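You operate a simulated robot arm through the tools that you are given. There is no shell and no other tool.

Carry out the task below with a simulated robot arm. There is one attempt and no reset: what you move stays moved.

Task
Clamp the cam plate and scrub the old grease off it.
Fine: wet the blue brush in the wash tray, put it back, free the clamp and leave the plate in the fixture. Set down upright: blue brush. What is to be rubbed or washed off counts as gone when no trace of it is left.
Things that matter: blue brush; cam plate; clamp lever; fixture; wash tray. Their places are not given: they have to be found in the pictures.

The check looks at the end state, three seconds after you hand in, the way a careful person would. Anything else that was tipped, shoved, dropped, spilled or broken makes it a failure.

Robot
A 7-joint arm with a two-finger parallel gripper, fixed in place. Base frame: the origin is on the floor under the middle of its stand, x ahead of it, y to its left, z up; the work surface is at about z = 85. Units: cm, rad, N and s.
With the tool pointing down near the work surface it reaches from about 24 to 68 cm from the base axis. Its first joint turns from -1.152 to 1.152 rad. Payload 2.4 kg.
The tool frame sits at the grasp point between the pads (the TCP): z along the fingers, y along the line on which they close. The tips reach 3 cm beyond it. The gripper opens to 9.4 cm. The fingers are 2.8 cm wide and 1 cm thick; the gripper's body (5 by 9.6 cm) begins 5.5 cm behind the TCP.
Orientation is that of the tool frame in the base frame, as a unit quaternion [x, y, z, w]. With the fingers straight down and closing along the base's y, the tool's x points along the base's -x, its y along +y and its z along -z.

Tools
- The arm moves only by the tool jog_arm. Its argument "rows" is a list that holds one entry, the list of rows, each a list of 6 numbers: the shift along the base's x, y, z in cm, then the turn, a rotation vector about the base's x, y, z in rad. In form: [[[x, y, z, wx, wy, wz], ...]]. A call has 1 to 20 rows; each row shifts and turns the commanded pose from where the row before left it. "gripper" is the closure, from 0 (fully open) to 1 (shut), set as the call begins (left out, the last holds). Rows are played at 5 a second. More than 5 cm and 0.15 rad between two rows, or a gripper value outside its range, and nothing of the call is played. Where a pose cannot be reached the arm comes as near as it can. A force on the tool above 90 N (or 10 N above the force at the start of the call, whichever is more), or a blocked arm, ends the call early, and 0.2 s more pass. The fingers move at their own pace (about 15.3 cm/s each) and stop on an object; they squeeze with about 31 N. The grip force told is the motor's: it shows also when the fingers shut on nothing. Time passes only in rows, and 0.2 s behind the last, so rows that do not move let the fingers close. It gives the time, the measured TCP pose, the force on the tool (base axes), the opening and the grip force at its end, in the units of the frame above (readings bear some noise), with the torque about the TCP (base axes, N m) and any sound that the robot's microphone picked up.
- Cameras (640 x 400 px; columns grow to the right, rows downward): "scene" is fixed at [4.42, 48.29, 144.09]; the picture's right is [-0.66, -0.75, 0.00], its down [-0.47, 0.41, -0.78] and it looks along [0.59, -0.51, -0.62] (base axes); focal length 268 px, centre (320, 200). "wrist" rides on the gripper at [7.6, 1.4, -10.3] in the tool frame; the picture's right is [-0.18, 0.98, 0.00], its down [-0.75, -0.14, -0.64] and it looks along [-0.63, -0.12, 0.77] (tool axes); focal length 243 px, centre (320, 200).
- get_image(camera): a new picture of that camera. The clock stands still meanwhile.
- point_at(camera, pixels): for up to 12 pixels [column, row] of the newest picture of that camera ("zoom" is the newest enlarged one), the place [x, y, z] in the base frame of the surface seen there, good to about 0.2 cm. The clock stands still meanwhile.
- enlarge(camera, box): a new picture of the part [left, top, right, bottom] of that camera's present view, enlarged. The clock stands still meanwhile.
- hand_in(): hands the job in; it is judged then, once.

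Unless the task says otherwise, let go and move clear before handing in.

The tools are called after "Emit:" by a JSON object that holds its "api" and its "payload". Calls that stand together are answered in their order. jog_arm: Moves the arm, as the interface text tells. Its arguments: {"type":"object","properties":{"rows":{"type":"array"},"gripper":{"type":"number"}},"required":["rows"]} The other tools are called the same way: get_image (camera) takes a picture; point_at (camera, pixels) gives the place of the surface under pixels of a picture; enlarge (camera, box) takes an enlarged picture of a part of a camera's view; hand_in () hands the job in.

At the start:

```text
t: 0.0
ee_pos: [40.26, 3.12, 124.49]
orientation: [0.0, 1.0, 0.001, 0.0]
contact_force: [0.3, 0.8, -0.6]
torque: [-0.02, 0.0, 0.02]
finger_gap: 9.4
gripper_force: 0.1
```

scene: 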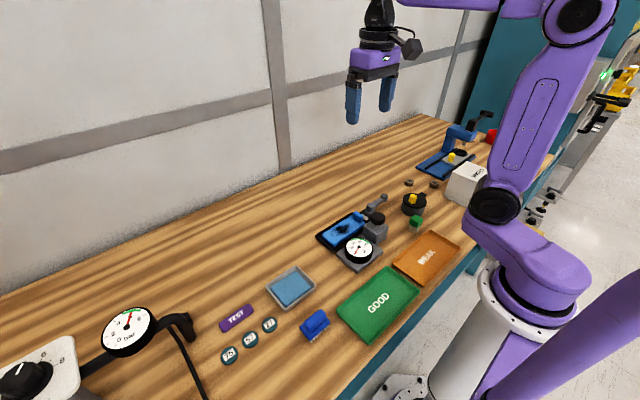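
wrist: 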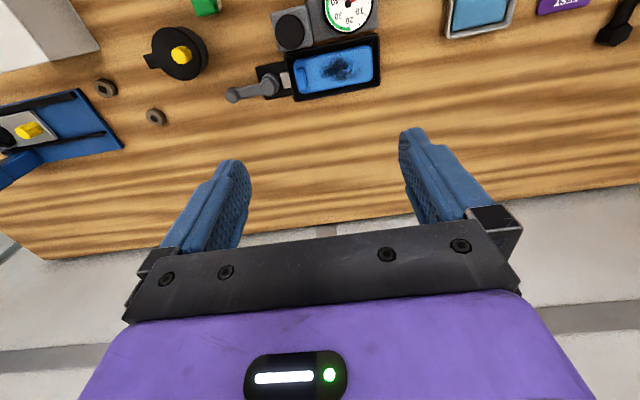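

The scene picture shows a blue plate with a dark smear in a black fixture (about 345,230), a wash tray (290,288), and a blue brush-like block (315,322). I'll enlarge these regions to see the details.

Emit:
{"api": "enlarge", "payload": {"camera": "scene", "box": [300, 180, 420, 280]}}

Emit:
{"api": "enlarge", "payload": {"camera": "wrist", "box": [220, 0, 400, 112]}}

Emit:
{"api": "enlarge", "payload": {"camera": "scene", "box": [200, 255, 360, 375]}}

Emit:
{"api": "enlarge", "payload": {"camera": "scene", "box": [390, 100, 520, 240]}}

```text
4.00 times, centred on (360, 230) of scene
```

zoom: 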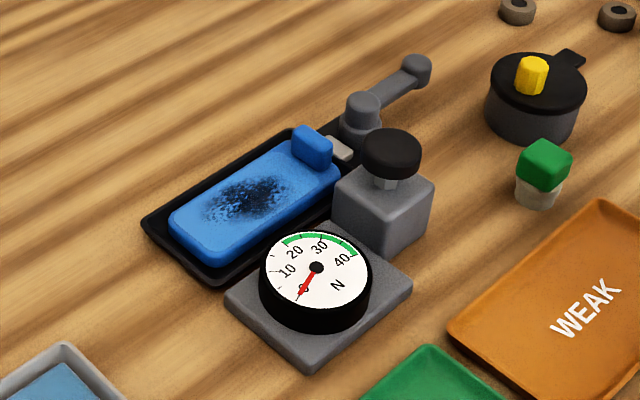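

```text
3.56 times, centred on (310, 56) of wrist
```

zoom: 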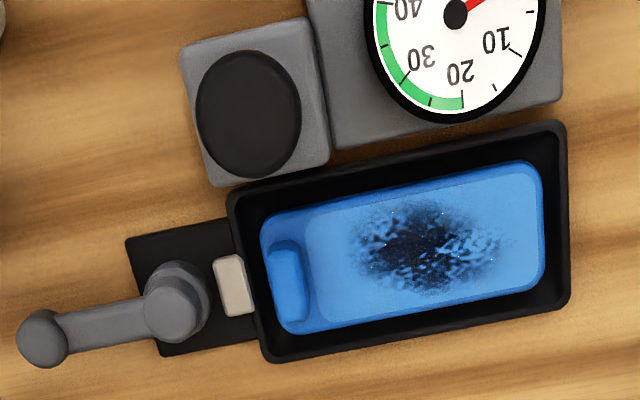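

```text
3.33 times, centred on (280, 315) of scene
```

zoom: 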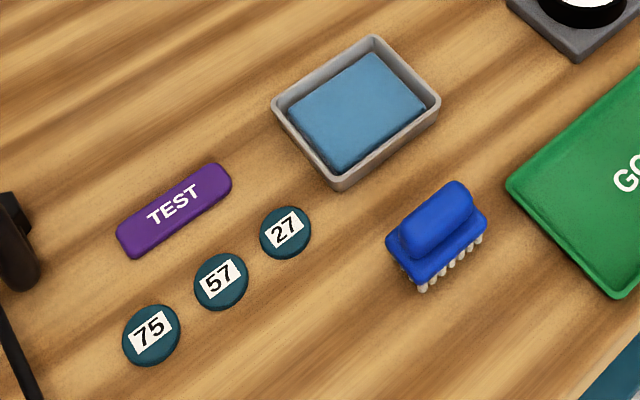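

```text
2.86 times, centred on (455, 170) of scene
```

zoom: 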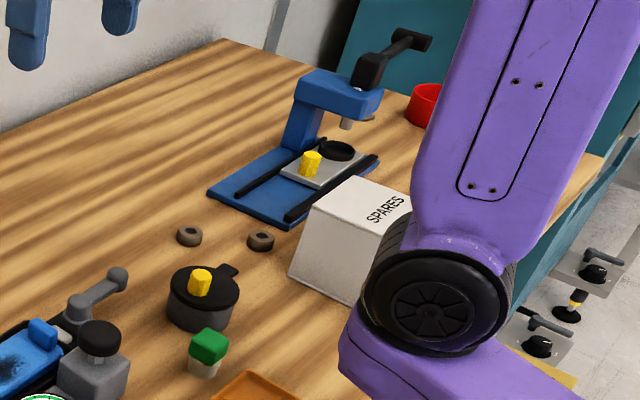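

The enlarged views show the lever with a post near wrist (265,85) and a knob at (232,95), a light jaw between post and plate, and the brush with its bristles down near scene (315,322). I'll measure these places now.

Emit:
{"api": "get_image", "payload": {"camera": "scene"}}

Emit:
{"api": "get_image", "payload": {"camera": "wrist"}}

Emit:
{"api": "enlarge", "payload": {"camera": "scene", "box": [300, 180, 420, 280]}}

Emit:
{"api": "point_at", "payload": {"camera": "zoom", "pixels": [[417, 68], [363, 105], [363, 128], [390, 90], [340, 150], [315, 145], [175, 215], [215, 255], [330, 180], [250, 195], [150, 218], [215, 280]]}}

Emit:
{"api": "point_at", "payload": {"camera": "scene", "pixels": [[268, 290], [291, 267], [315, 287], [290, 310], [290, 288], [278, 293], [303, 283], [316, 316], [308, 324], [325, 328], [306, 340], [322, 309]]}}

```text
taken
```

scene: 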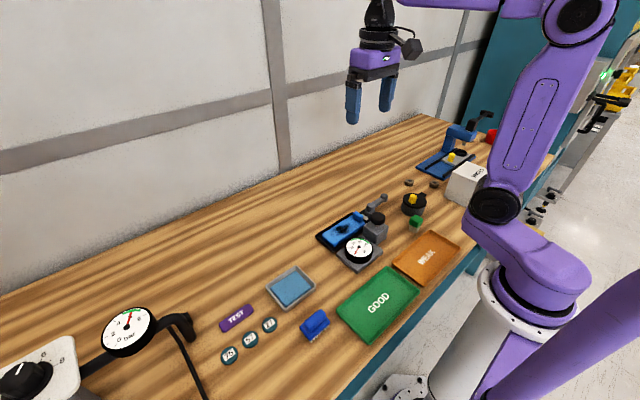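

```text
taken
```

wrist: 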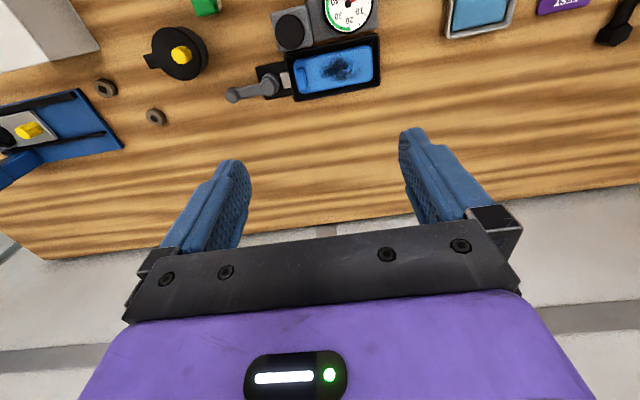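

```text
4.00 times, centred on (360, 230) of scene
```

zoom: 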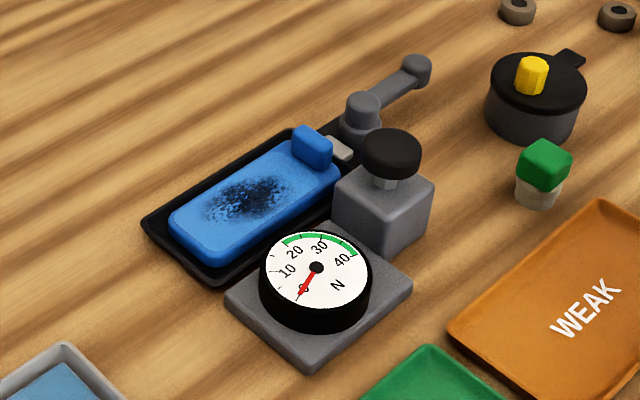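

```text
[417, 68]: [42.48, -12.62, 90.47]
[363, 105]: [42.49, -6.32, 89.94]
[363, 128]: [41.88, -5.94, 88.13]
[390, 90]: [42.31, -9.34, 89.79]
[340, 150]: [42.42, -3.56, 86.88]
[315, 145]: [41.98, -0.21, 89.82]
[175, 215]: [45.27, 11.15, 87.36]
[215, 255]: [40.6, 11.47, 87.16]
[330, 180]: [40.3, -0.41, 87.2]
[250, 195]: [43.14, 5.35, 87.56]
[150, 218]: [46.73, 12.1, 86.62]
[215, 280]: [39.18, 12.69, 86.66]
```

```text
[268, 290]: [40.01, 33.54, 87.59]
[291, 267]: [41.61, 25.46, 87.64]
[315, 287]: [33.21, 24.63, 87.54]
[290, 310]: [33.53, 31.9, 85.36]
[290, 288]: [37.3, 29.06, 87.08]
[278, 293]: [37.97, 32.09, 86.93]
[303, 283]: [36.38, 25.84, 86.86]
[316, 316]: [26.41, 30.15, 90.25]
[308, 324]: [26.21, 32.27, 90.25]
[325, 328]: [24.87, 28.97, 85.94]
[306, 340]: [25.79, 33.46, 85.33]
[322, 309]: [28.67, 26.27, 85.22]
```

I have rough coordinates: lever post at about (42.3,-6.2), knob at (42.5,-12.6), plate top at z≈87.5, brush handle at about (26.3,31.2,90.2). I'll move lower near the fixture to look at the lever more closely.

Emit:
{"api": "jog_arm", "payload": {"rows": [[[0, -2, -4, 0, 0, 0], [0, -2, -4, 0, 0, 0], [-1, -2, -4, 0, 0, 0], [-1, -2, -4, 0, 0, 0], [-1, 0, -1, 0, 0, 0], [0, 0, 0, 0, 0, 0]]]}}

Emit:
{"api": "get_image", "payload": {"camera": "wrist"}}

Emit:
{"api": "get_image", "payload": {"camera": "scene"}}

```text
t: 1.4
ee_pos: [37.11, -5.07, 107.41]
orientation: [0.001, 1.0, 0.0, 0.0]
contact_force: [0.6, 0.0, -0.4]
torque: [-0.02, 0.0, 0.03]
finger_gap: 9.42
gripper_force: 0.0
```

```text
taken
```

wrist: 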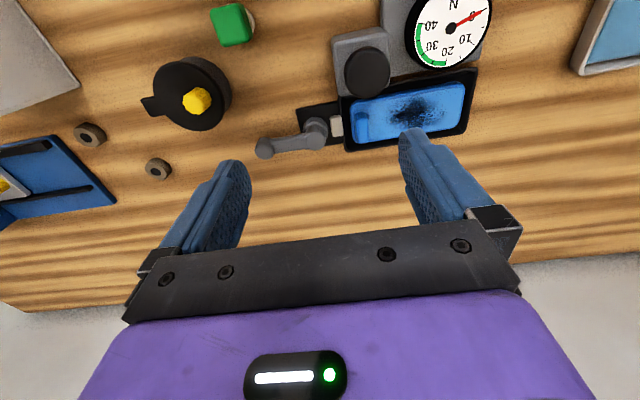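

```text
taken
```

scene: 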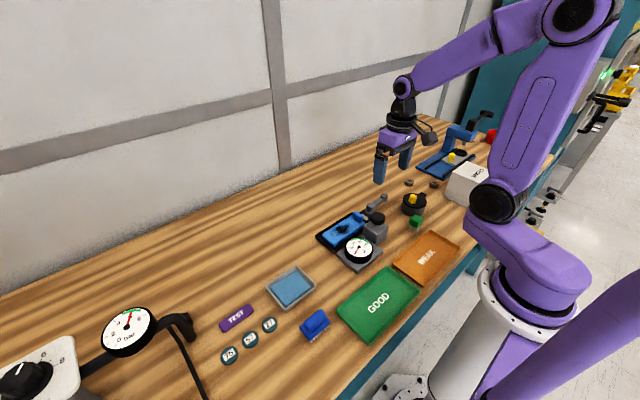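

Emit:
{"api": "enlarge", "payload": {"camera": "wrist", "box": [240, 60, 400, 160]}}

Emit:
{"api": "enlarge", "payload": {"camera": "scene", "box": [350, 180, 400, 220]}}

```text
4.00 times, centred on (320, 110) of wrist
```

zoom: 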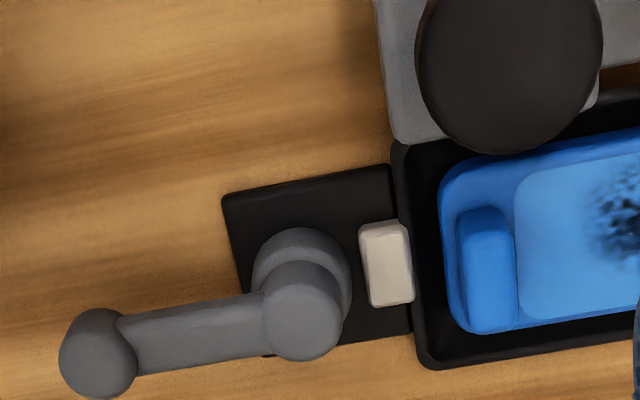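

```text
10.00 times, centred on (375, 200) of scene
```

zoom: 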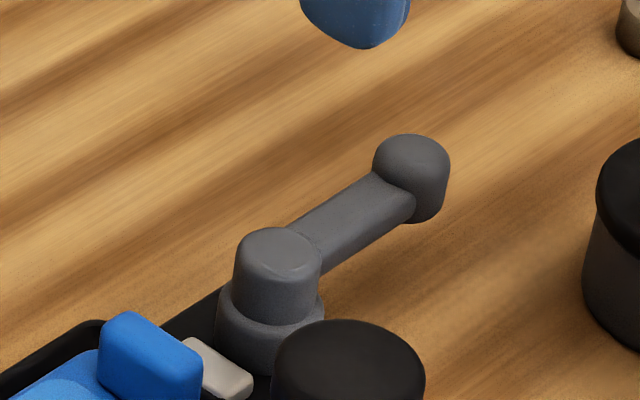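

The lever is a vertical-axis swing lever: post near wrist (320,135) and knob at (264,147), with a pale jaw between it and the plate. I'll measure the knob, arm, post and the neighbouring tester block before touching anything.

Emit:
{"api": "point_at", "payload": {"camera": "wrist", "pixels": [[264, 147], [258, 147], [270, 147], [290, 142], [315, 138], [316, 128], [336, 126], [362, 122], [342, 90], [366, 72], [335, 45], [345, 148]]}}

Emit:
{"api": "point_at", "payload": {"camera": "zoom", "pixels": [[410, 150], [400, 215], [425, 215], [340, 210], [360, 240], [370, 195], [275, 250], [270, 330], [240, 300], [190, 345], [235, 375], [200, 300]]}}

```text
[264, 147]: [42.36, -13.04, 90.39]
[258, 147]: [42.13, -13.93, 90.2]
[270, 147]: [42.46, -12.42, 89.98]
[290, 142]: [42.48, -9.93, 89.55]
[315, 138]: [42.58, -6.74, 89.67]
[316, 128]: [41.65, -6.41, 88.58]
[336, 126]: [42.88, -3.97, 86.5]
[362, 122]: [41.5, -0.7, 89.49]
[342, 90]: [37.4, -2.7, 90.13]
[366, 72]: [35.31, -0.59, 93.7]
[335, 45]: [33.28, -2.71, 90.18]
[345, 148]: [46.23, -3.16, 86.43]
```

```text
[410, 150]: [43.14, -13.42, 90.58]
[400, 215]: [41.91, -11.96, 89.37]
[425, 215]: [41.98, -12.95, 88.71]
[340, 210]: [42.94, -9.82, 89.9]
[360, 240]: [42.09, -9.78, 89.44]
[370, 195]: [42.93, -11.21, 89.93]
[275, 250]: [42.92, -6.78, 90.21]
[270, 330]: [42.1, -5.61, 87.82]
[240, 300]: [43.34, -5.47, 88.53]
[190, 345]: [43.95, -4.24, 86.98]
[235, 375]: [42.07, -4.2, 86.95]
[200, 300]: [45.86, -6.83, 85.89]
```

The pivot is at about (42.5,-6.5) and the knob at about (42.4,-13.1), spanning z 88.3–90.5, with free room on the +x side. I'll close the fingers into a peg and come down on the -x side of the knob.

Emit:
{"api": "jog_arm", "payload": {"rows": [[[0, -4, -2, 0, 0, 0], [1, -4, -4, 0, 0, 0], [1, 0, -4, 0, 0, 0], [0.3, 0, -3, 0, 0, 0], [0, 0, -2, 0, 0, 0], [0, 0, -1.2, 0, 0, 0], [0, 0, 0, 0, 0, 0]]], "gripper": 1}}

Emit:
{"api": "enlarge", "payload": {"camera": "wrist", "box": [220, 60, 480, 230]}}

Emit:
{"api": "enlarge", "payload": {"camera": "scene", "box": [330, 160, 430, 240]}}

```text
refused: row 2 steps farther than a row can; nothing moved
```

```text
2.35 times, centred on (350, 145) of wrist
```

zoom: 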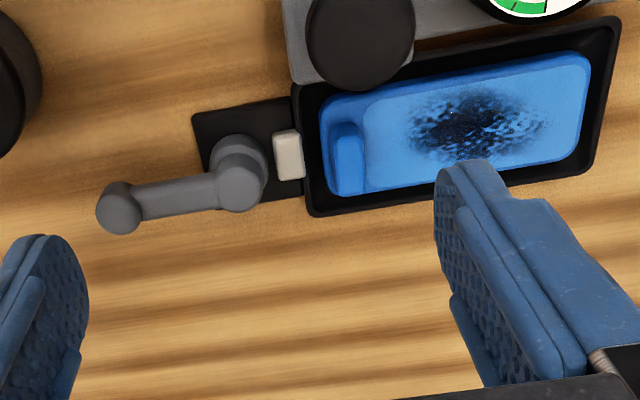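

```text
5.00 times, centred on (380, 200) of scene
```

zoom: 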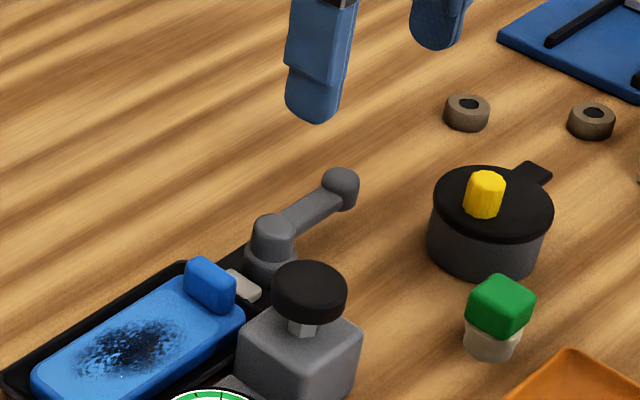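

The call was refused because a row stepped more than 5 cm; nothing moved. I'll send the same path again with smaller steps.

Emit:
{"api": "jog_arm", "payload": {"rows": [[[0, -4, -2, 0, 0, 0], [1, -4, -2, 0, 0, 0], [1, 0, -4, 0, 0, 0], [0.3, 0, -4, 0, 0, 0], [0, 0, -3, 0, 0, 0], [0, 0, -1.2, 0, 0, 0], [0, 0, 0, 0, 0, 0]]], "gripper": 1}}

Emit:
{"api": "enlarge", "payload": {"camera": "wrist", "box": [220, 60, 480, 230]}}

Emit:
{"api": "enlarge", "payload": {"camera": "scene", "box": [330, 160, 430, 240]}}

```text
t: 3.0
ee_pos: [39.49, -12.94, 91.18]
orientation: [0.0, 1.0, 0.0, 0.001]
contact_force: [-0.3, 0.3, -0.5]
torque: [-0.03, 0.01, 0.0]
finger_gap: 0.02
gripper_force: 31.1
```

```text
2.35 times, centred on (350, 145) of wrist
```

zoom: 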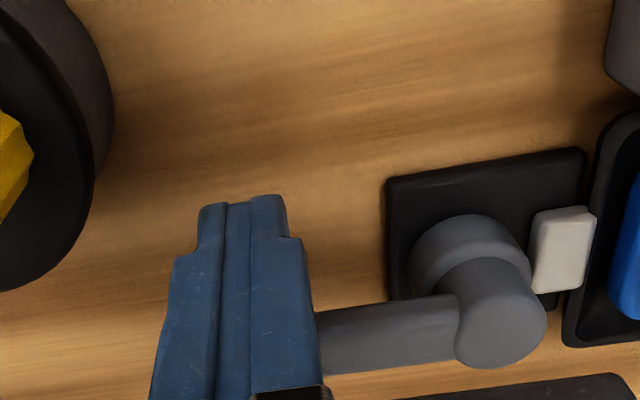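

```text
5.00 times, centred on (380, 200) of scene
```

zoom: 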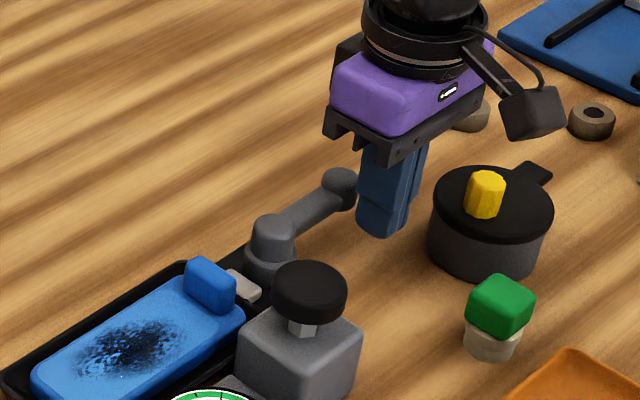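

The fingers are shut just on the -x side of the knob (scene zoom (340,185)), and the force is near zero. I'll push gently toward +x in small steps and watch the force.

Emit:
{"api": "jog_arm", "payload": {"rows": [[[0.4, 0, 0, 0, 0, 0], [0.3, 0, 0, 0, 0, 0], [0.3, 0, 0, 0, 0, 0], [0, 0, 0, 0, 0, 0]]], "gripper": 1}}

Emit:
{"api": "enlarge", "payload": {"camera": "scene", "box": [330, 160, 430, 240]}}

```text
t: 4.0
ee_pos: [40.41, -13.01, 91.37]
orientation: [0.0, 1.0, 0.0, 0.0]
contact_force: [-0.7, 0.5, -0.6]
torque: [-0.04, 0.04, 0.01]
finger_gap: 0.0
gripper_force: 30.8
```

```text
5.00 times, centred on (380, 200) of scene
```

zoom: 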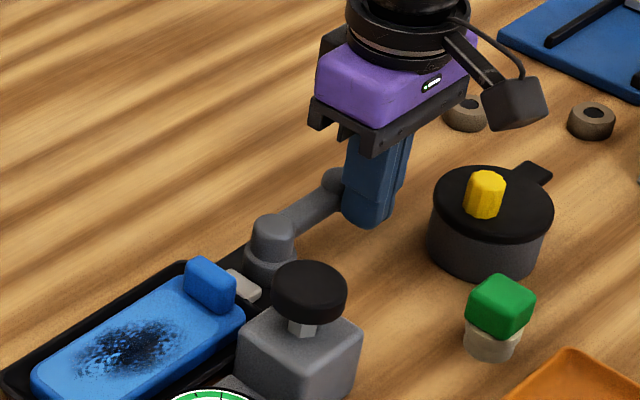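

Emit:
{"api": "jog_arm", "payload": {"rows": [[[0.3, 0, 0, 0, 0, 0], [0.3, 0, 0, 0, 0, 0], [0.3, 0, 0, 0, 0, 0], [0, 0, 0, 0, 0, 0]]], "gripper": 1}}

Emit:
{"api": "enlarge", "payload": {"camera": "scene", "box": [330, 160, 430, 240]}}

```text
t: 5.0
ee_pos: [40.74, -12.83, 91.09]
orientation: [0.001, 1.0, 0.003, -0.01]
contact_force: [-37.5, -11.7, 8.9]
torque: [-0.28, 0.43, -0.12]
finger_gap: 0.01
gripper_force: 30.9
```

```text
5.00 times, centred on (380, 200) of scene
```

zoom: 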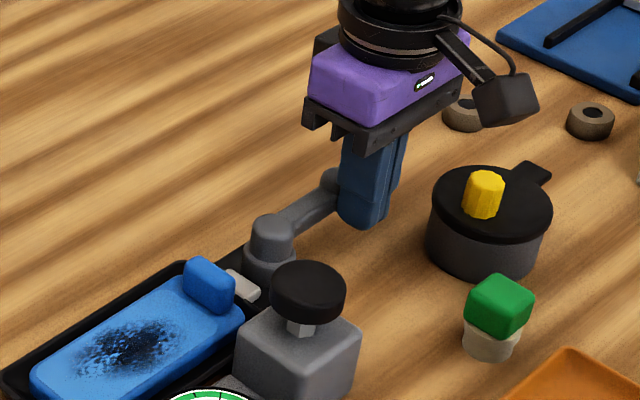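

The reading shows -37.5 N while the knob hardly moved, so this side is against a stop. I'll back off, go over to the +x side of the knob, and try pushing toward -x.

Emit:
{"api": "jog_arm", "payload": {"rows": [[[-1.5, 0, 0, 0, 0, 0], [0, 0, 3, 0, 0, 0], [2, 0, 2, 0, 0, 0], [4, 0, 0, 0, 0, 0], [0.3, 0, -2, 0, 0, 0], [0, 0, -2, 0, 0, 0], [0, 0, -1.2, 0, 0, 0], [0, 0, 0, 0, 0, 0]]], "gripper": 1}}

Emit:
{"api": "enlarge", "payload": {"camera": "scene", "box": [330, 160, 430, 240]}}

Emit:
{"api": "enlarge", "payload": {"camera": "wrist", "box": [220, 0, 480, 170]}}

```text
t: 6.8
ee_pos: [46.35, -12.92, 91.21]
orientation: [0.0, 1.0, 0.0, -0.001]
contact_force: [0.3, 0.1, 1.0]
torque: [0.02, 0.02, 0.0]
finger_gap: 0.0
gripper_force: 30.9
```

```text
5.00 times, centred on (380, 200) of scene
```

zoom: 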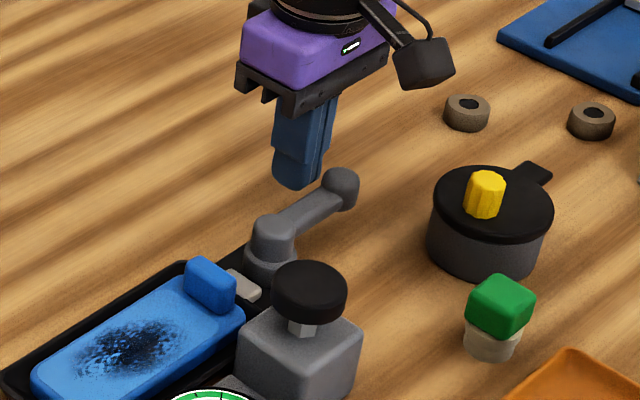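

```text
2.35 times, centred on (350, 85) of wrist
```

zoom: 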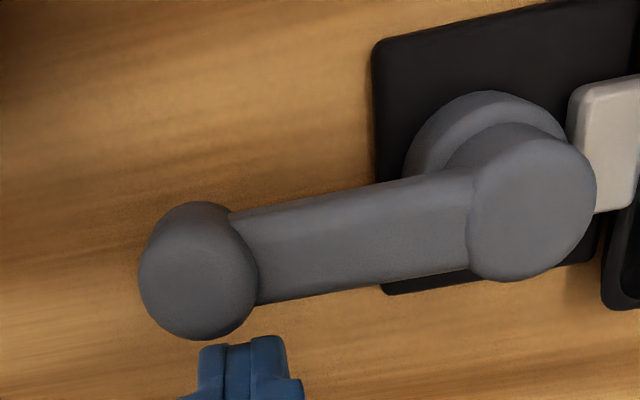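

The peg is now on the +x side of the knob with no force on it. I'll push toward -x in small steps.

Emit:
{"api": "jog_arm", "payload": {"rows": [[[-1.0, 0, 0, 0, 0, 0], [-0.4, 0, 0, 0, 0, 0], [-0.4, 0, 0, 0, 0, 0], [-0.4, 0, 0, 0, 0, 0], [-0.4, 0, 0, 0, 0, 0], [0, 0, 0, 0, 0, 0]]], "gripper": 1}}

Emit:
{"api": "enlarge", "payload": {"camera": "scene", "box": [330, 160, 430, 240]}}

```text
t: 8.2
ee_pos: [43.56, -13.01, 91.22]
orientation: [0.0, 1.0, 0.0, 0.001]
contact_force: [1.6, -0.8, 1.0]
torque: [0.01, 0.0, -0.04]
finger_gap: 0.0
gripper_force: 31.3
```

```text
5.00 times, centred on (380, 200) of scene
```

zoom: 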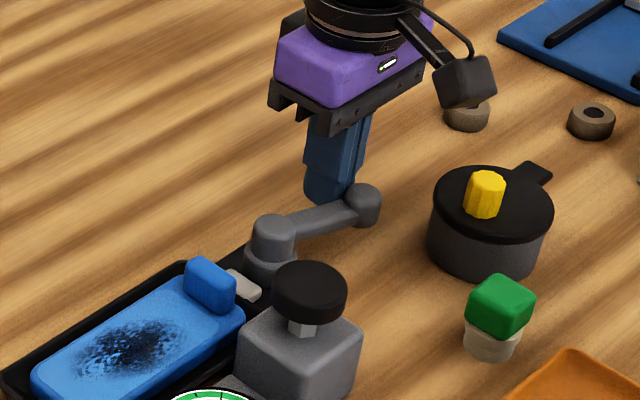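

The lever swings freely this way (force only 1.6 N; knob now at scene zoom (362,205)). I'll keep following the arc around the post.

Emit:
{"api": "jog_arm", "payload": {"rows": [[[-0.8, -0.12, 0, 0, 0, 0], [-0.8, -0.12, 0, 0, 0, 0], [-0.77, -0.12, 0, 0, 0, 0], [-0.83, 0.2, 0, 0, 0, 0], [-0.83, 0.3, 0, 0, 0, 0], [-0.8, 0.5, 0, 0, 0, 0], [-0.8, 0.58, 0, 0, 0, 0], [0, 0, 0, 0, 0, 0]]], "gripper": 1}}

Emit:
{"api": "enlarge", "payload": {"camera": "scene", "box": [330, 160, 430, 240]}}

Emit:
{"api": "enlarge", "payload": {"camera": "wrist", "box": [220, 60, 480, 230]}}

```text
t: 10.0
ee_pos: [37.95, -11.68, 91.08]
orientation: [0.0, 1.0, 0.0, 0.0]
contact_force: [-0.4, 0.0, 0.9]
torque: [-0.04, 0.04, -0.02]
finger_gap: 0.0
gripper_force: 31.2
```

```text
5.00 times, centred on (380, 200) of scene
```

zoom: 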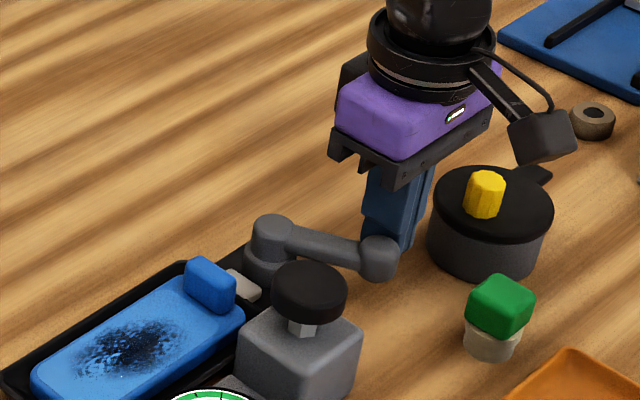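

```text
2.35 times, centred on (350, 145) of wrist
```

zoom: 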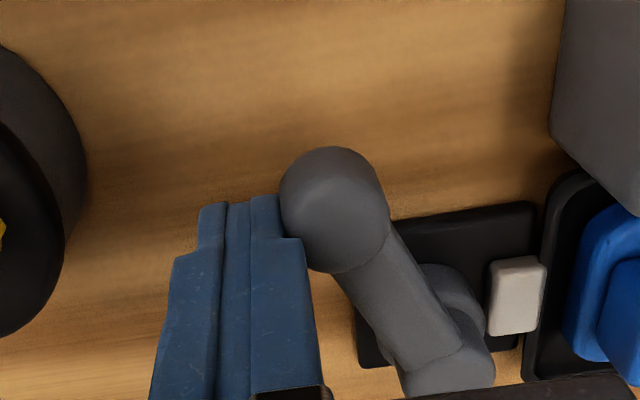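

The lever has swung about 60° with the peg still against the knob, and there is hardly any force. I'll continue toward 90°.

Emit:
{"api": "jog_arm", "payload": {"rows": [[[-0.65, 0.75, 0, 0, 0, 0], [-0.6, 0.8, 0, 0, 0, 0], [-0.4, 0.9, 0, 0, 0, 0], [-0.3, 0.9, 0, 0, 0, 0], [0, 0, 0, 0, 0, 0]]], "gripper": 1}}

Emit:
{"api": "enlarge", "payload": {"camera": "scene", "box": [330, 160, 430, 240]}}

Emit:
{"api": "enlarge", "payload": {"camera": "wrist", "box": [220, 60, 480, 230]}}

```text
t: 11.2
ee_pos: [36.07, -8.56, 91.14]
orientation: [0.002, 1.0, 0.0, 0.001]
contact_force: [2.7, -29.1, -4.0]
torque: [-0.6, -0.06, -0.12]
finger_gap: 0.0
gripper_force: 30.9
```

```text
5.00 times, centred on (380, 200) of scene
```

zoom: 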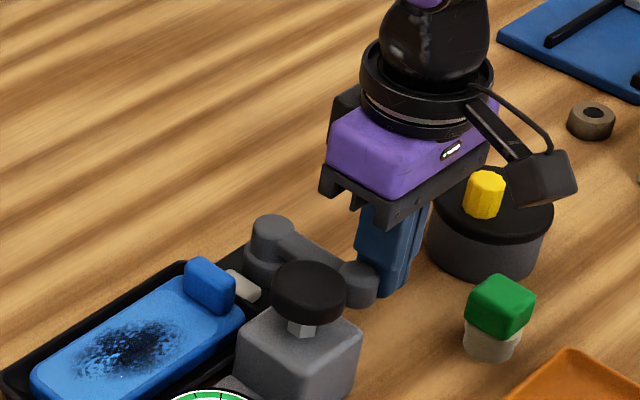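

```text
2.35 times, centred on (350, 145) of wrist
```

zoom: 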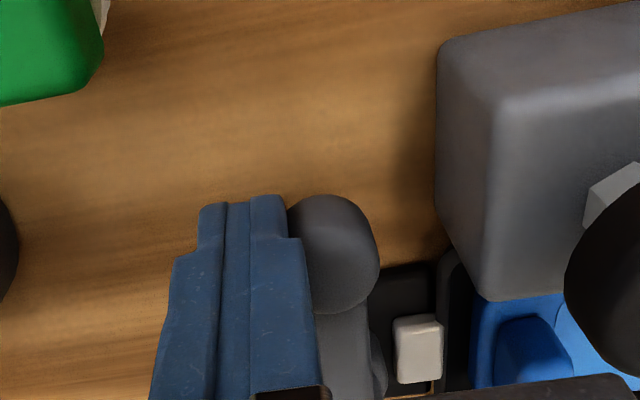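

The force rose to -29 N with the lever at roughly 90°, which may be the clamped stop. I'll back the peg away and look at the jaw.

Emit:
{"api": "jog_arm", "payload": {"rows": [[[0, -1.5, 0, 0, 0, 0], [0, -2, 1, 0, 0, 0], [0, -1, 4, 0, 0, 0], [0, 1, 4.5, 0, 0, 0], [0, 3, 4, 0, 0, 0], [0, 2, 2, 0, 0, 0], [0, 0, 0, 0, 0, 0]]], "gripper": 1}}

Emit:
{"api": "enlarge", "payload": {"camera": "wrist", "box": [200, 40, 440, 190]}}

Emit:
{"api": "enlarge", "payload": {"camera": "scene", "box": [330, 190, 390, 240]}}

```text
t: 12.8
ee_pos: [35.98, -6.74, 106.71]
orientation: [0.0, 1.0, 0.0, 0.0]
contact_force: [1.2, 0.7, 0.2]
torque: [0.03, -0.06, 0.0]
finger_gap: 0.0
gripper_force: 31.5
```

```text
2.67 times, centred on (320, 115) of wrist
```

zoom: 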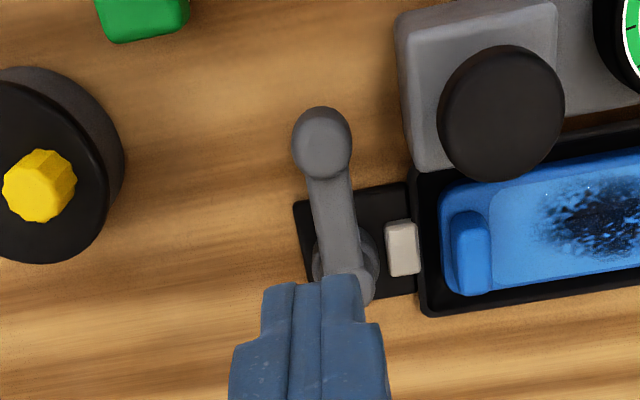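

```text
8.00 times, centred on (360, 215) of scene
```

zoom: 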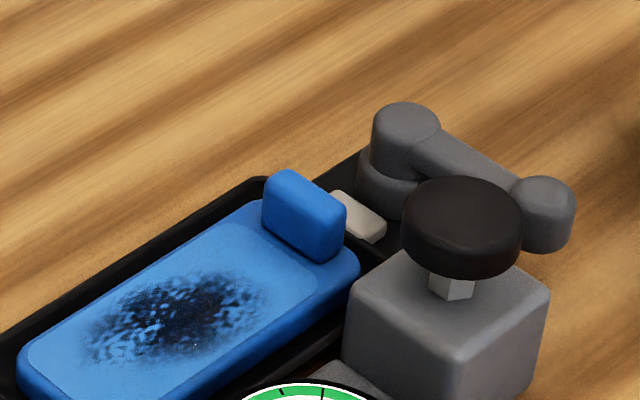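

The lever stayed where I left it, roughly at right angles to its start. I'll measure the knob, post and jaw to get the angle and see whether the jaw moved.

Emit:
{"api": "point_at", "payload": {"camera": "zoom", "pixels": [[405, 115], [400, 125], [545, 190], [548, 182], [460, 150], [358, 217], [340, 200], [375, 222], [332, 215], [380, 235], [347, 193], [385, 175]]}}

Emit:
{"api": "get_image", "payload": {"camera": "wrist"}}

Emit:
{"api": "point_at", "payload": {"camera": "wrist", "pixels": [[321, 94], [321, 90], [328, 120], [331, 131], [347, 133], [351, 133], [346, 125], [346, 140], [356, 128], [315, 130], [340, 115], [366, 131]]}}

```text
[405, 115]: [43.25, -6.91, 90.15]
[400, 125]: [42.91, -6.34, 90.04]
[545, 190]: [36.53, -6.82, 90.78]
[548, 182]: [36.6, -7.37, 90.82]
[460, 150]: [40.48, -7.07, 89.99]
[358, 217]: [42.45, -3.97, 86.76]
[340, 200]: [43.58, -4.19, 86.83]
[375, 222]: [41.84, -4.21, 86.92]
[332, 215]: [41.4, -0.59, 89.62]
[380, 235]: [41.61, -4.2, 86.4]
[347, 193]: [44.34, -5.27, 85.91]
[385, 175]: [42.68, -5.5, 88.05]
```

```text
taken
```

wrist: 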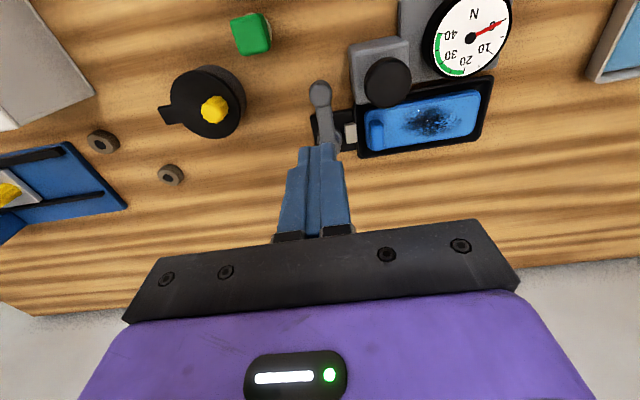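

```text
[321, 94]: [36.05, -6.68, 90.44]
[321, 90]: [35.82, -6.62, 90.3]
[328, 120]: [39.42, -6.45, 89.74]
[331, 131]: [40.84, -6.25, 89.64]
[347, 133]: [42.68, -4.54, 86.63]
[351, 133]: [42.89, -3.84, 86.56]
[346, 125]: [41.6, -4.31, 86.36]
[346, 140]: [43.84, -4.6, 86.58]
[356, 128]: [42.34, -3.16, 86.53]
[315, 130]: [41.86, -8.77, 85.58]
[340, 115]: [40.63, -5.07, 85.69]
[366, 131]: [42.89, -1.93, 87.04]
```

The knob is at (36.0,-6.7) and the pivot at (42.5,-6.6), so the lever stands a full 90° from its start and against its stop. Next I'll travel to the brush and look at it closely with the fingers open.

Emit:
{"api": "jog_arm", "payload": {"rows": [[[-1, 4.5, 0, 0, 0, 0], [-1, 4.5, 0, 0, 0, 0], [-1, 4.5, 0, 0, 0, 0], [-1.5, 4.5, 0, 0, 0, 0], [-1.5, 4.5, 0, 0, 0, 0], [-1.5, 4.5, 0, 0, 0, 0], [-1.5, 4.5, 0, 0, 0, 0], [-1, 4.0, 0, 0, 0, 0], [-1, 2.0, 0, 0, 0, 0], [0, 0, 0, 0, 0, 0]]], "gripper": 0}}

Emit:
{"api": "get_image", "payload": {"camera": "wrist"}}

Emit:
{"api": "get_image", "payload": {"camera": "scene"}}

Emit:
{"api": "enlarge", "payload": {"camera": "scene", "box": [285, 295, 345, 350]}}

```text
t: 15.0
ee_pos: [24.93, 30.69, 106.67]
orientation: [0.0, 1.0, 0.0, 0.0]
contact_force: [0.3, -0.1, -1.2]
torque: [0.0, -0.02, -0.02]
finger_gap: 9.4
gripper_force: 0.0
```

```text
taken
```

wrist: 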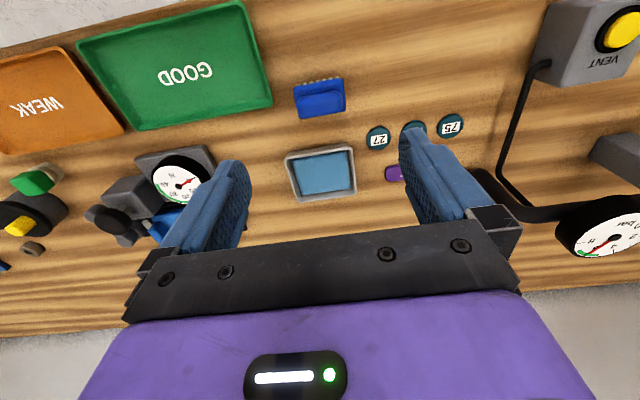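

```text
taken
```

scene: 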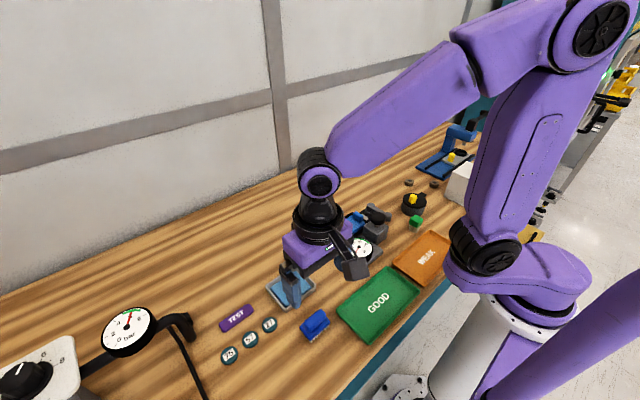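

```text
7.27 times, centred on (315, 322) of scene
```

zoom: 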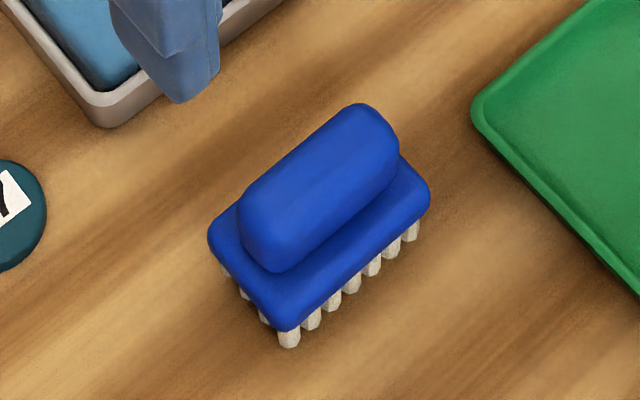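

The brush stands bristles-down with a long handle bar on top (scene zoom from (280,240) to (360,130)). I'll measure its ends, base corners and bristles, plus the wash tray.

Emit:
{"api": "point_at", "payload": {"camera": "zoom", "pixels": [[258, 215], [365, 125], [320, 180], [300, 165], [345, 205], [285, 325], [212, 235], [425, 205], [350, 250], [288, 345], [412, 238], [230, 275]]}}

Emit:
{"api": "point_at", "payload": {"camera": "wrist", "pixels": [[300, 94], [342, 88], [320, 88], [320, 100], [301, 118], [346, 110], [286, 158], [352, 148], [358, 195], [297, 203], [322, 175], [272, 108]]}}

Emit:
{"api": "enlarge", "payload": {"camera": "wrist", "box": [260, 60, 380, 140]}}

```text
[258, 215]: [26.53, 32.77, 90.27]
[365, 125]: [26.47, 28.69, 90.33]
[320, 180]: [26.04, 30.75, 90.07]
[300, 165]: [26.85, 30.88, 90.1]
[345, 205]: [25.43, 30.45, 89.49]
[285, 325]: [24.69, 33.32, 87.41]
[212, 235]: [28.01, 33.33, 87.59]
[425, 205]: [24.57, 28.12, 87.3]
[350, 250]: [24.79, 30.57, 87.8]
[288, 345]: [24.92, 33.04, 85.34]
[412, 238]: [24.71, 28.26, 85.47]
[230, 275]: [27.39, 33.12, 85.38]
```

```text
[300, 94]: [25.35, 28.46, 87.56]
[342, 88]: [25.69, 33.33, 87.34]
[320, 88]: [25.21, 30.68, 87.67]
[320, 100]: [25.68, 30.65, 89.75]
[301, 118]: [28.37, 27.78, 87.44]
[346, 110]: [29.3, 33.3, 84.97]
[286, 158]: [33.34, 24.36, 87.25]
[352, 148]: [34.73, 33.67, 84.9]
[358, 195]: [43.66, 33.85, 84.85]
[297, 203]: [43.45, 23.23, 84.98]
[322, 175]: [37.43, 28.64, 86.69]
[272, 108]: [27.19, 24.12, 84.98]
```

```text
5.00 times, centred on (320, 100) of wrist
```

zoom: 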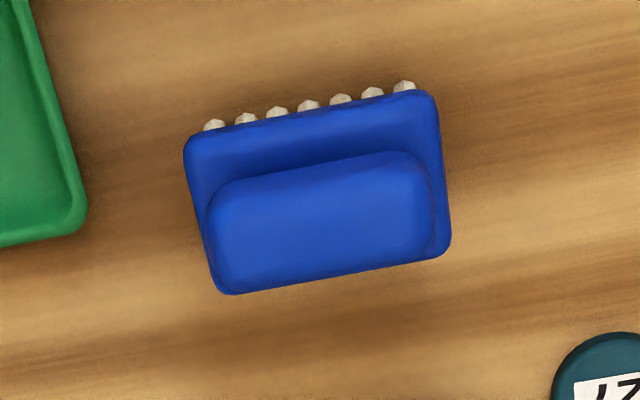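

The brush base spans x 24.5–28.1, y 28.0–33.4 with its top at z 87.5, and the handle (about 2 cm wide in x) tops at 90.3. I'll turn the gripper 90° so the fingers close across the handle, and centre over it.

Emit:
{"api": "jog_arm", "payload": {"rows": [[[0.14, 0, 0, 0, 0, 0.1428], [0.14, 0, 0, 0, 0, 0.1428], [0.14, 0, 0, 0, 0, 0.1428], [0.14, 0, 0, 0, 0, 0.1428], [0.14, 0, 0, 0, 0, 0.1428], [0.14, 0, -1, 0, 0, 0.1428], [0.14, 0, -1, 0, 0, 0.1428], [0.14, 0, -1, 0, 0, 0.1428], [0.14, 0, -1, 0, 0, 0.1428], [0.14, 0, -1, 0, 0, 0.1428], [0, 0, -1, 0, 0, 0.1428], [0, 0, 0, 0, 0, 0]]], "gripper": 0}}

Emit:
{"api": "get_image", "payload": {"camera": "wrist"}}

Emit:
{"api": "get_image", "payload": {"camera": "scene"}}

```text
t: 17.6
ee_pos: [26.31, 30.66, 100.53]
orientation: [0.708, -0.706, 0.001, 0.0]
contact_force: [0.4, -0.5, 1.1]
torque: [0.02, 0.01, 0.01]
finger_gap: 9.41
gripper_force: 0.0
```

```text
taken
```

wrist: 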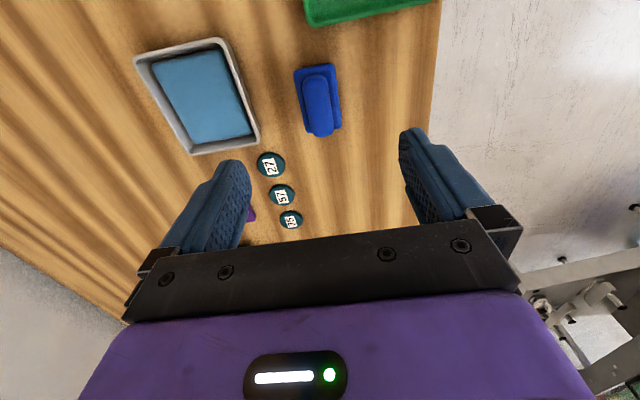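

```text
taken
```

scene: 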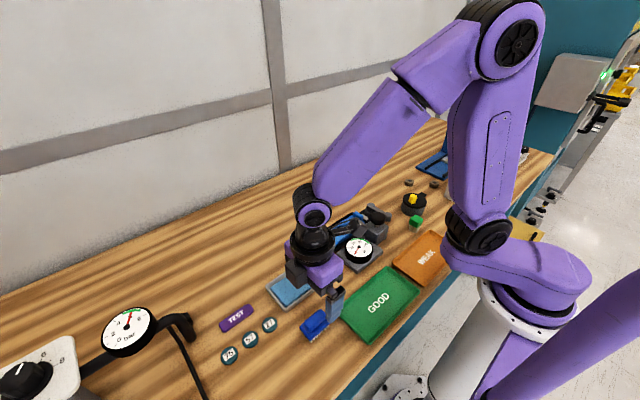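

Emit:
{"api": "enlarge", "payload": {"camera": "wrist", "box": [270, 45, 370, 150]}}

Emit:
{"api": "point_at", "payload": {"camera": "wrist", "pixels": [[320, 105], [308, 105], [333, 105], [318, 80], [322, 130], [298, 85], [338, 85], [150, 65], [215, 45], [190, 145], [250, 130], [200, 100]]}}

```text
3.81 times, centred on (320, 98) of wrist
```

zoom: 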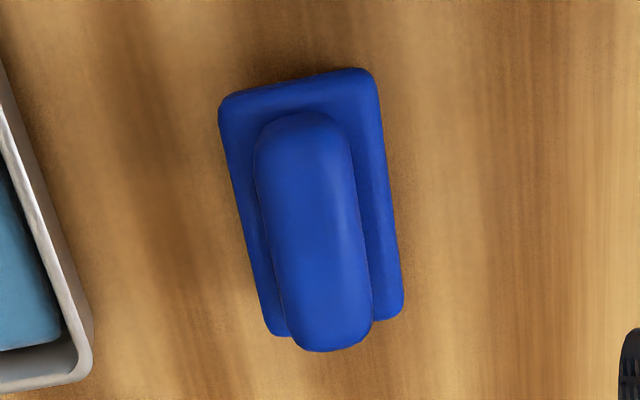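

```text
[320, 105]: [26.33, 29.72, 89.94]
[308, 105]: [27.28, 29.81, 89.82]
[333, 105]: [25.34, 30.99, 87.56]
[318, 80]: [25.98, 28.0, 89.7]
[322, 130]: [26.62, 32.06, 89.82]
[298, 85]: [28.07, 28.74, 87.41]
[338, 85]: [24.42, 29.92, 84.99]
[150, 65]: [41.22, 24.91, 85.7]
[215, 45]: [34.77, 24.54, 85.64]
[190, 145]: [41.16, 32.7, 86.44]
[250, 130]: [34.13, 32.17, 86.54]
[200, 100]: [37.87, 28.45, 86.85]
```

The brush handle is centred under the gripper (about x 26.35, y 30.6). I'll narrow the fingers and come down so the tips stop just above the brush's base block.

Emit:
{"api": "jog_arm", "payload": {"rows": [[[0.03, 0, -3, 0, 0, 0], [0, 0, -3, 0, 0, 0], [0, 0, -2, 0, 0, 0], [0, 0, -1.3, 0, 0, 0], [0, 0, 0, 0, 0, 0]]], "gripper": 0.5}}

Emit:
{"api": "enlarge", "payload": {"camera": "scene", "box": [275, 275, 365, 350]}}

Emit:
{"api": "get_image", "payload": {"camera": "wrist"}}

```text
t: 18.8
ee_pos: [26.47, 30.58, 91.28]
orientation: [-0.707, 0.708, 0.0, 0.001]
contact_force: [1.3, -0.4, -0.6]
torque: [0.0, -0.02, -0.03]
finger_gap: 4.7
gripper_force: 0.1
```

```text
5.33 times, centred on (320, 312) of scene
```

zoom: 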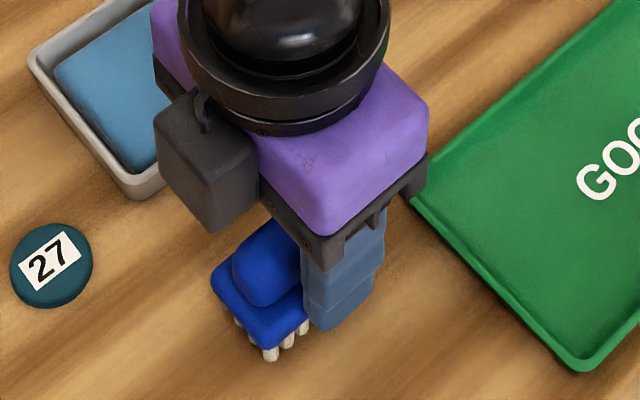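

```text
taken
```

wrist: 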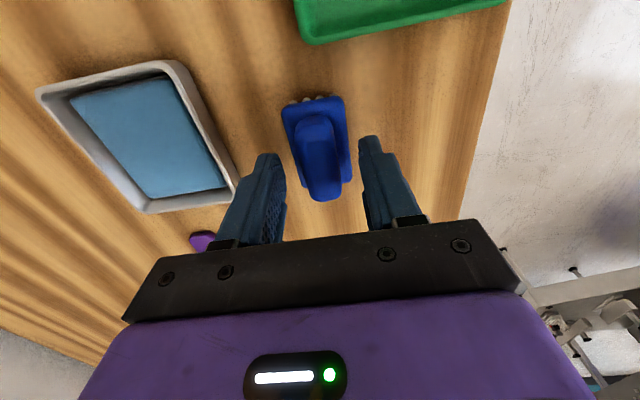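

TCP is at z 91.28 with the handle between the fingers (wrist (320,150)). I'll go down 0.4 cm more and close on the handle.

Emit:
{"api": "jog_arm", "payload": {"rows": [[[-0.05, 0.05, -0.4, 0, 0, 0], [0, 0, 0, 0, 0, 0]]]}}

Emit:
{"api": "jog_arm", "payload": {"rows": [[[0, 0, 0, 0, 0, 0], [0, 0, 0, 0, 0, 0], [0, 0, 0, 0, 0, 0]]], "gripper": 1}}

Emit:
{"api": "enlarge", "payload": {"camera": "scene", "box": [275, 275, 365, 350]}}

Emit:
{"api": "enlarge", "payload": {"camera": "wrist", "box": [240, 80, 400, 230]}}

```text
t: 19.4
ee_pos: [26.22, 30.68, 90.8]
orientation: [0.707, -0.707, 0.001, 0.0]
contact_force: [0.1, 0.1, 0.0]
torque: [-0.03, 0.03, -0.04]
finger_gap: 4.7
gripper_force: 0.0
```

```text
t: 20.2
ee_pos: [26.37, 30.72, 90.9]
orientation: [-0.707, 0.707, 0.0, 0.0]
contact_force: [-0.3, 0.7, 0.5]
torque: [0.01, -0.01, -0.01]
finger_gap: 2.1
gripper_force: 31.2
```

```text
5.33 times, centred on (320, 312) of scene
```

zoom: 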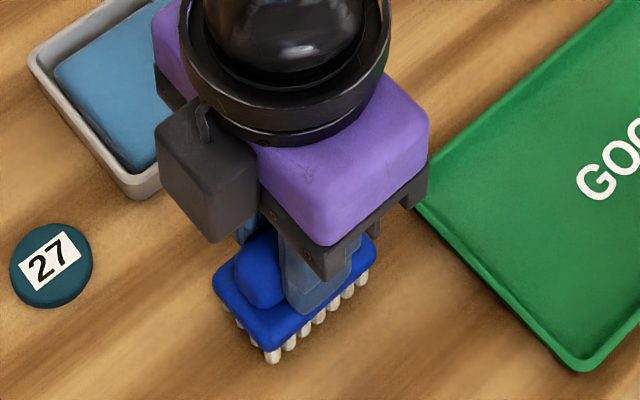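

```text
2.67 times, centred on (320, 155) of wrist
```

zoom: 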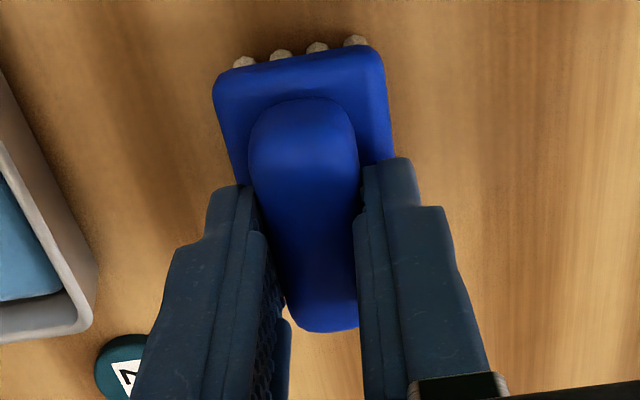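

The grip holds the handle (gap 2.1 cm, 31 N) with TCP at (26.35,30.7,90.9) while the brush stands on the table; I'll remember this as its home. Now I'll lift it and carry it over the wash tray centre (about 37.3, 29.0).

Emit:
{"api": "jog_arm", "payload": {"rows": [[[0, 0, 2, 0, 0, 0], [0, 0, 4, 0, 0, 0], [3, -0.5, 0, 0, 0, 0], [4, -0.6, 0, 0, 0, 0], [4, -0.6, 0, 0, 0, 0], [0, 0, 0, 0, 0, 0]]], "gripper": 1}}

Emit:
{"api": "get_image", "payload": {"camera": "wrist"}}

Emit:
{"api": "enlarge", "payload": {"camera": "scene", "box": [240, 230, 360, 330]}}

```text
t: 21.6
ee_pos: [37.57, 29.01, 97.02]
orientation: [0.707, -0.707, 0.0, -0.001]
contact_force: [0.6, -0.6, -0.8]
torque: [-0.03, -0.01, -0.02]
finger_gap: 2.08
gripper_force: 30.9
```

```text
taken
```

wrist: 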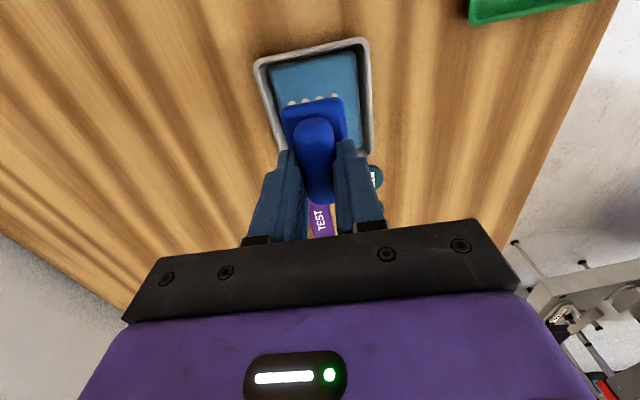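

```text
4.00 times, centred on (300, 280) of scene
```

zoom: 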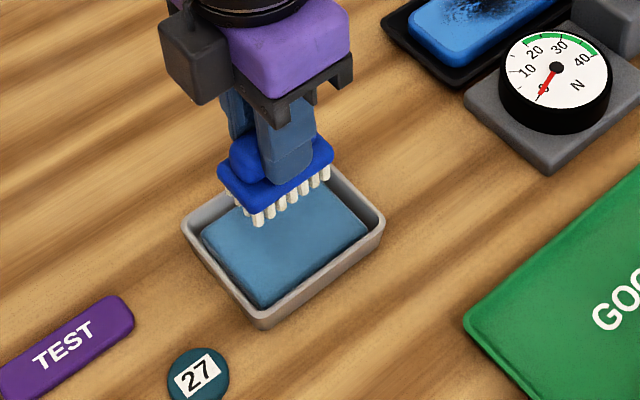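

The brush hangs over the tray. I'll measure the blue area's corners and the rim so the brush goes down in its middle.

Emit:
{"api": "point_at", "payload": {"camera": "zoom", "pixels": [[205, 237], [262, 298], [362, 226], [335, 190], [260, 250], [183, 228], [262, 318], [382, 220], [330, 165], [245, 200], [300, 260], [345, 215]]}}

```text
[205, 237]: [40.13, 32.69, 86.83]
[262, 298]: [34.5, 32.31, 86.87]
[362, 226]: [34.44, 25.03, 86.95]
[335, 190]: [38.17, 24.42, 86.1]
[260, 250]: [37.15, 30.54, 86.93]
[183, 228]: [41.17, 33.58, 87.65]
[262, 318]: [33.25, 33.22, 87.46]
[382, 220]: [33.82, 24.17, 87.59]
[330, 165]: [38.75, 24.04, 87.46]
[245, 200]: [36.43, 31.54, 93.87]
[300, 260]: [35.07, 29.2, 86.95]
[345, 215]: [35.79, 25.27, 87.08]
```

The blue wash surface is at z≈86.9, spanning x 34.4–40.2 and y 25.0–32.7, and the brush is centred over it. I'll lower it so the bristle tips reach the surface, checking the force.

Emit:
{"api": "jog_arm", "payload": {"rows": [[[-0.15, -0.1, -2, 0, 0, 0], [0, 0, -1.5, 0, 0, 0], [0, 0, -0.6, 0, 0, 0], [0, 0, -0.3, 0, 0, 0], [0, 0, 0, 0, 0, 0]]], "gripper": 1}}

Emit:
{"api": "enlarge", "payload": {"camera": "scene", "box": [240, 230, 360, 330]}}

```text
t: 22.8
ee_pos: [37.25, 29.05, 92.51]
orientation: [0.707, -0.707, 0.0, 0.0]
contact_force: [-2.5, -2.5, 11.2]
torque: [-0.15, 0.13, -0.04]
finger_gap: 2.1
gripper_force: 30.7
```

```text
4.00 times, centred on (300, 280) of scene
```

zoom: 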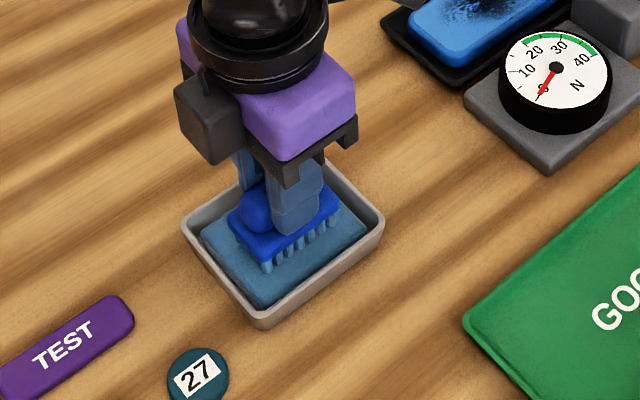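

The bristles have turned blue (scene zoom (300,250)) and there is an 11 N upward contact, so they are touching the wet pad. I'll dwell briefly, then lift and check the colour stays.

Emit:
{"api": "jog_arm", "payload": {"rows": [[[0, 0, 0, 0, 0, 0], [0, 0, 0, 0, 0, 0], [0, 0, 0, 0, 0, 0], [0, 0, 2, 0, 0, 0], [0, 0, 4, 0, 0, 0], [0, 0, 0, 0, 0, 0]]], "gripper": 1}}

Emit:
{"api": "enlarge", "payload": {"camera": "scene", "box": [240, 230, 360, 330]}}

Emit:
{"api": "enlarge", "payload": {"camera": "scene", "box": [310, 190, 400, 260]}}

```text
t: 24.2
ee_pos: [37.37, 28.88, 98.37]
orientation: [-0.707, 0.707, 0.0, 0.001]
contact_force: [0.3, -0.4, -0.5]
torque: [-0.01, 0.0, -0.05]
finger_gap: 2.08
gripper_force: 31.5
```

```text
4.00 times, centred on (300, 280) of scene
```

zoom: 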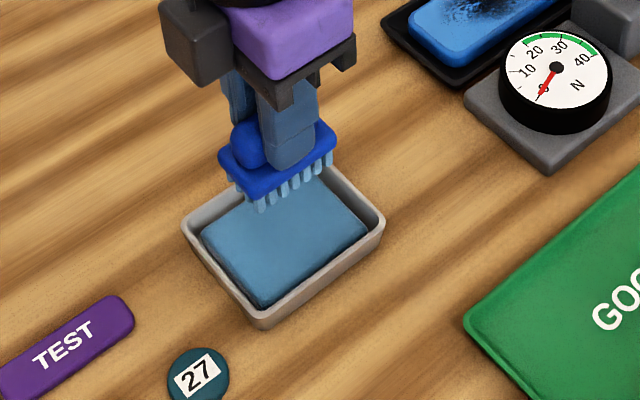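

```text
5.71 times, centred on (355, 225) of scene
```

zoom: 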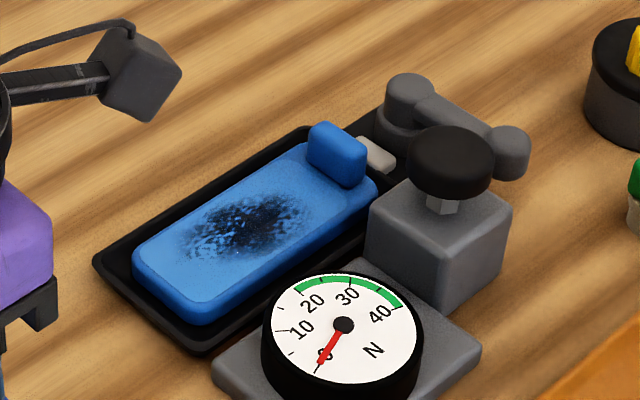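

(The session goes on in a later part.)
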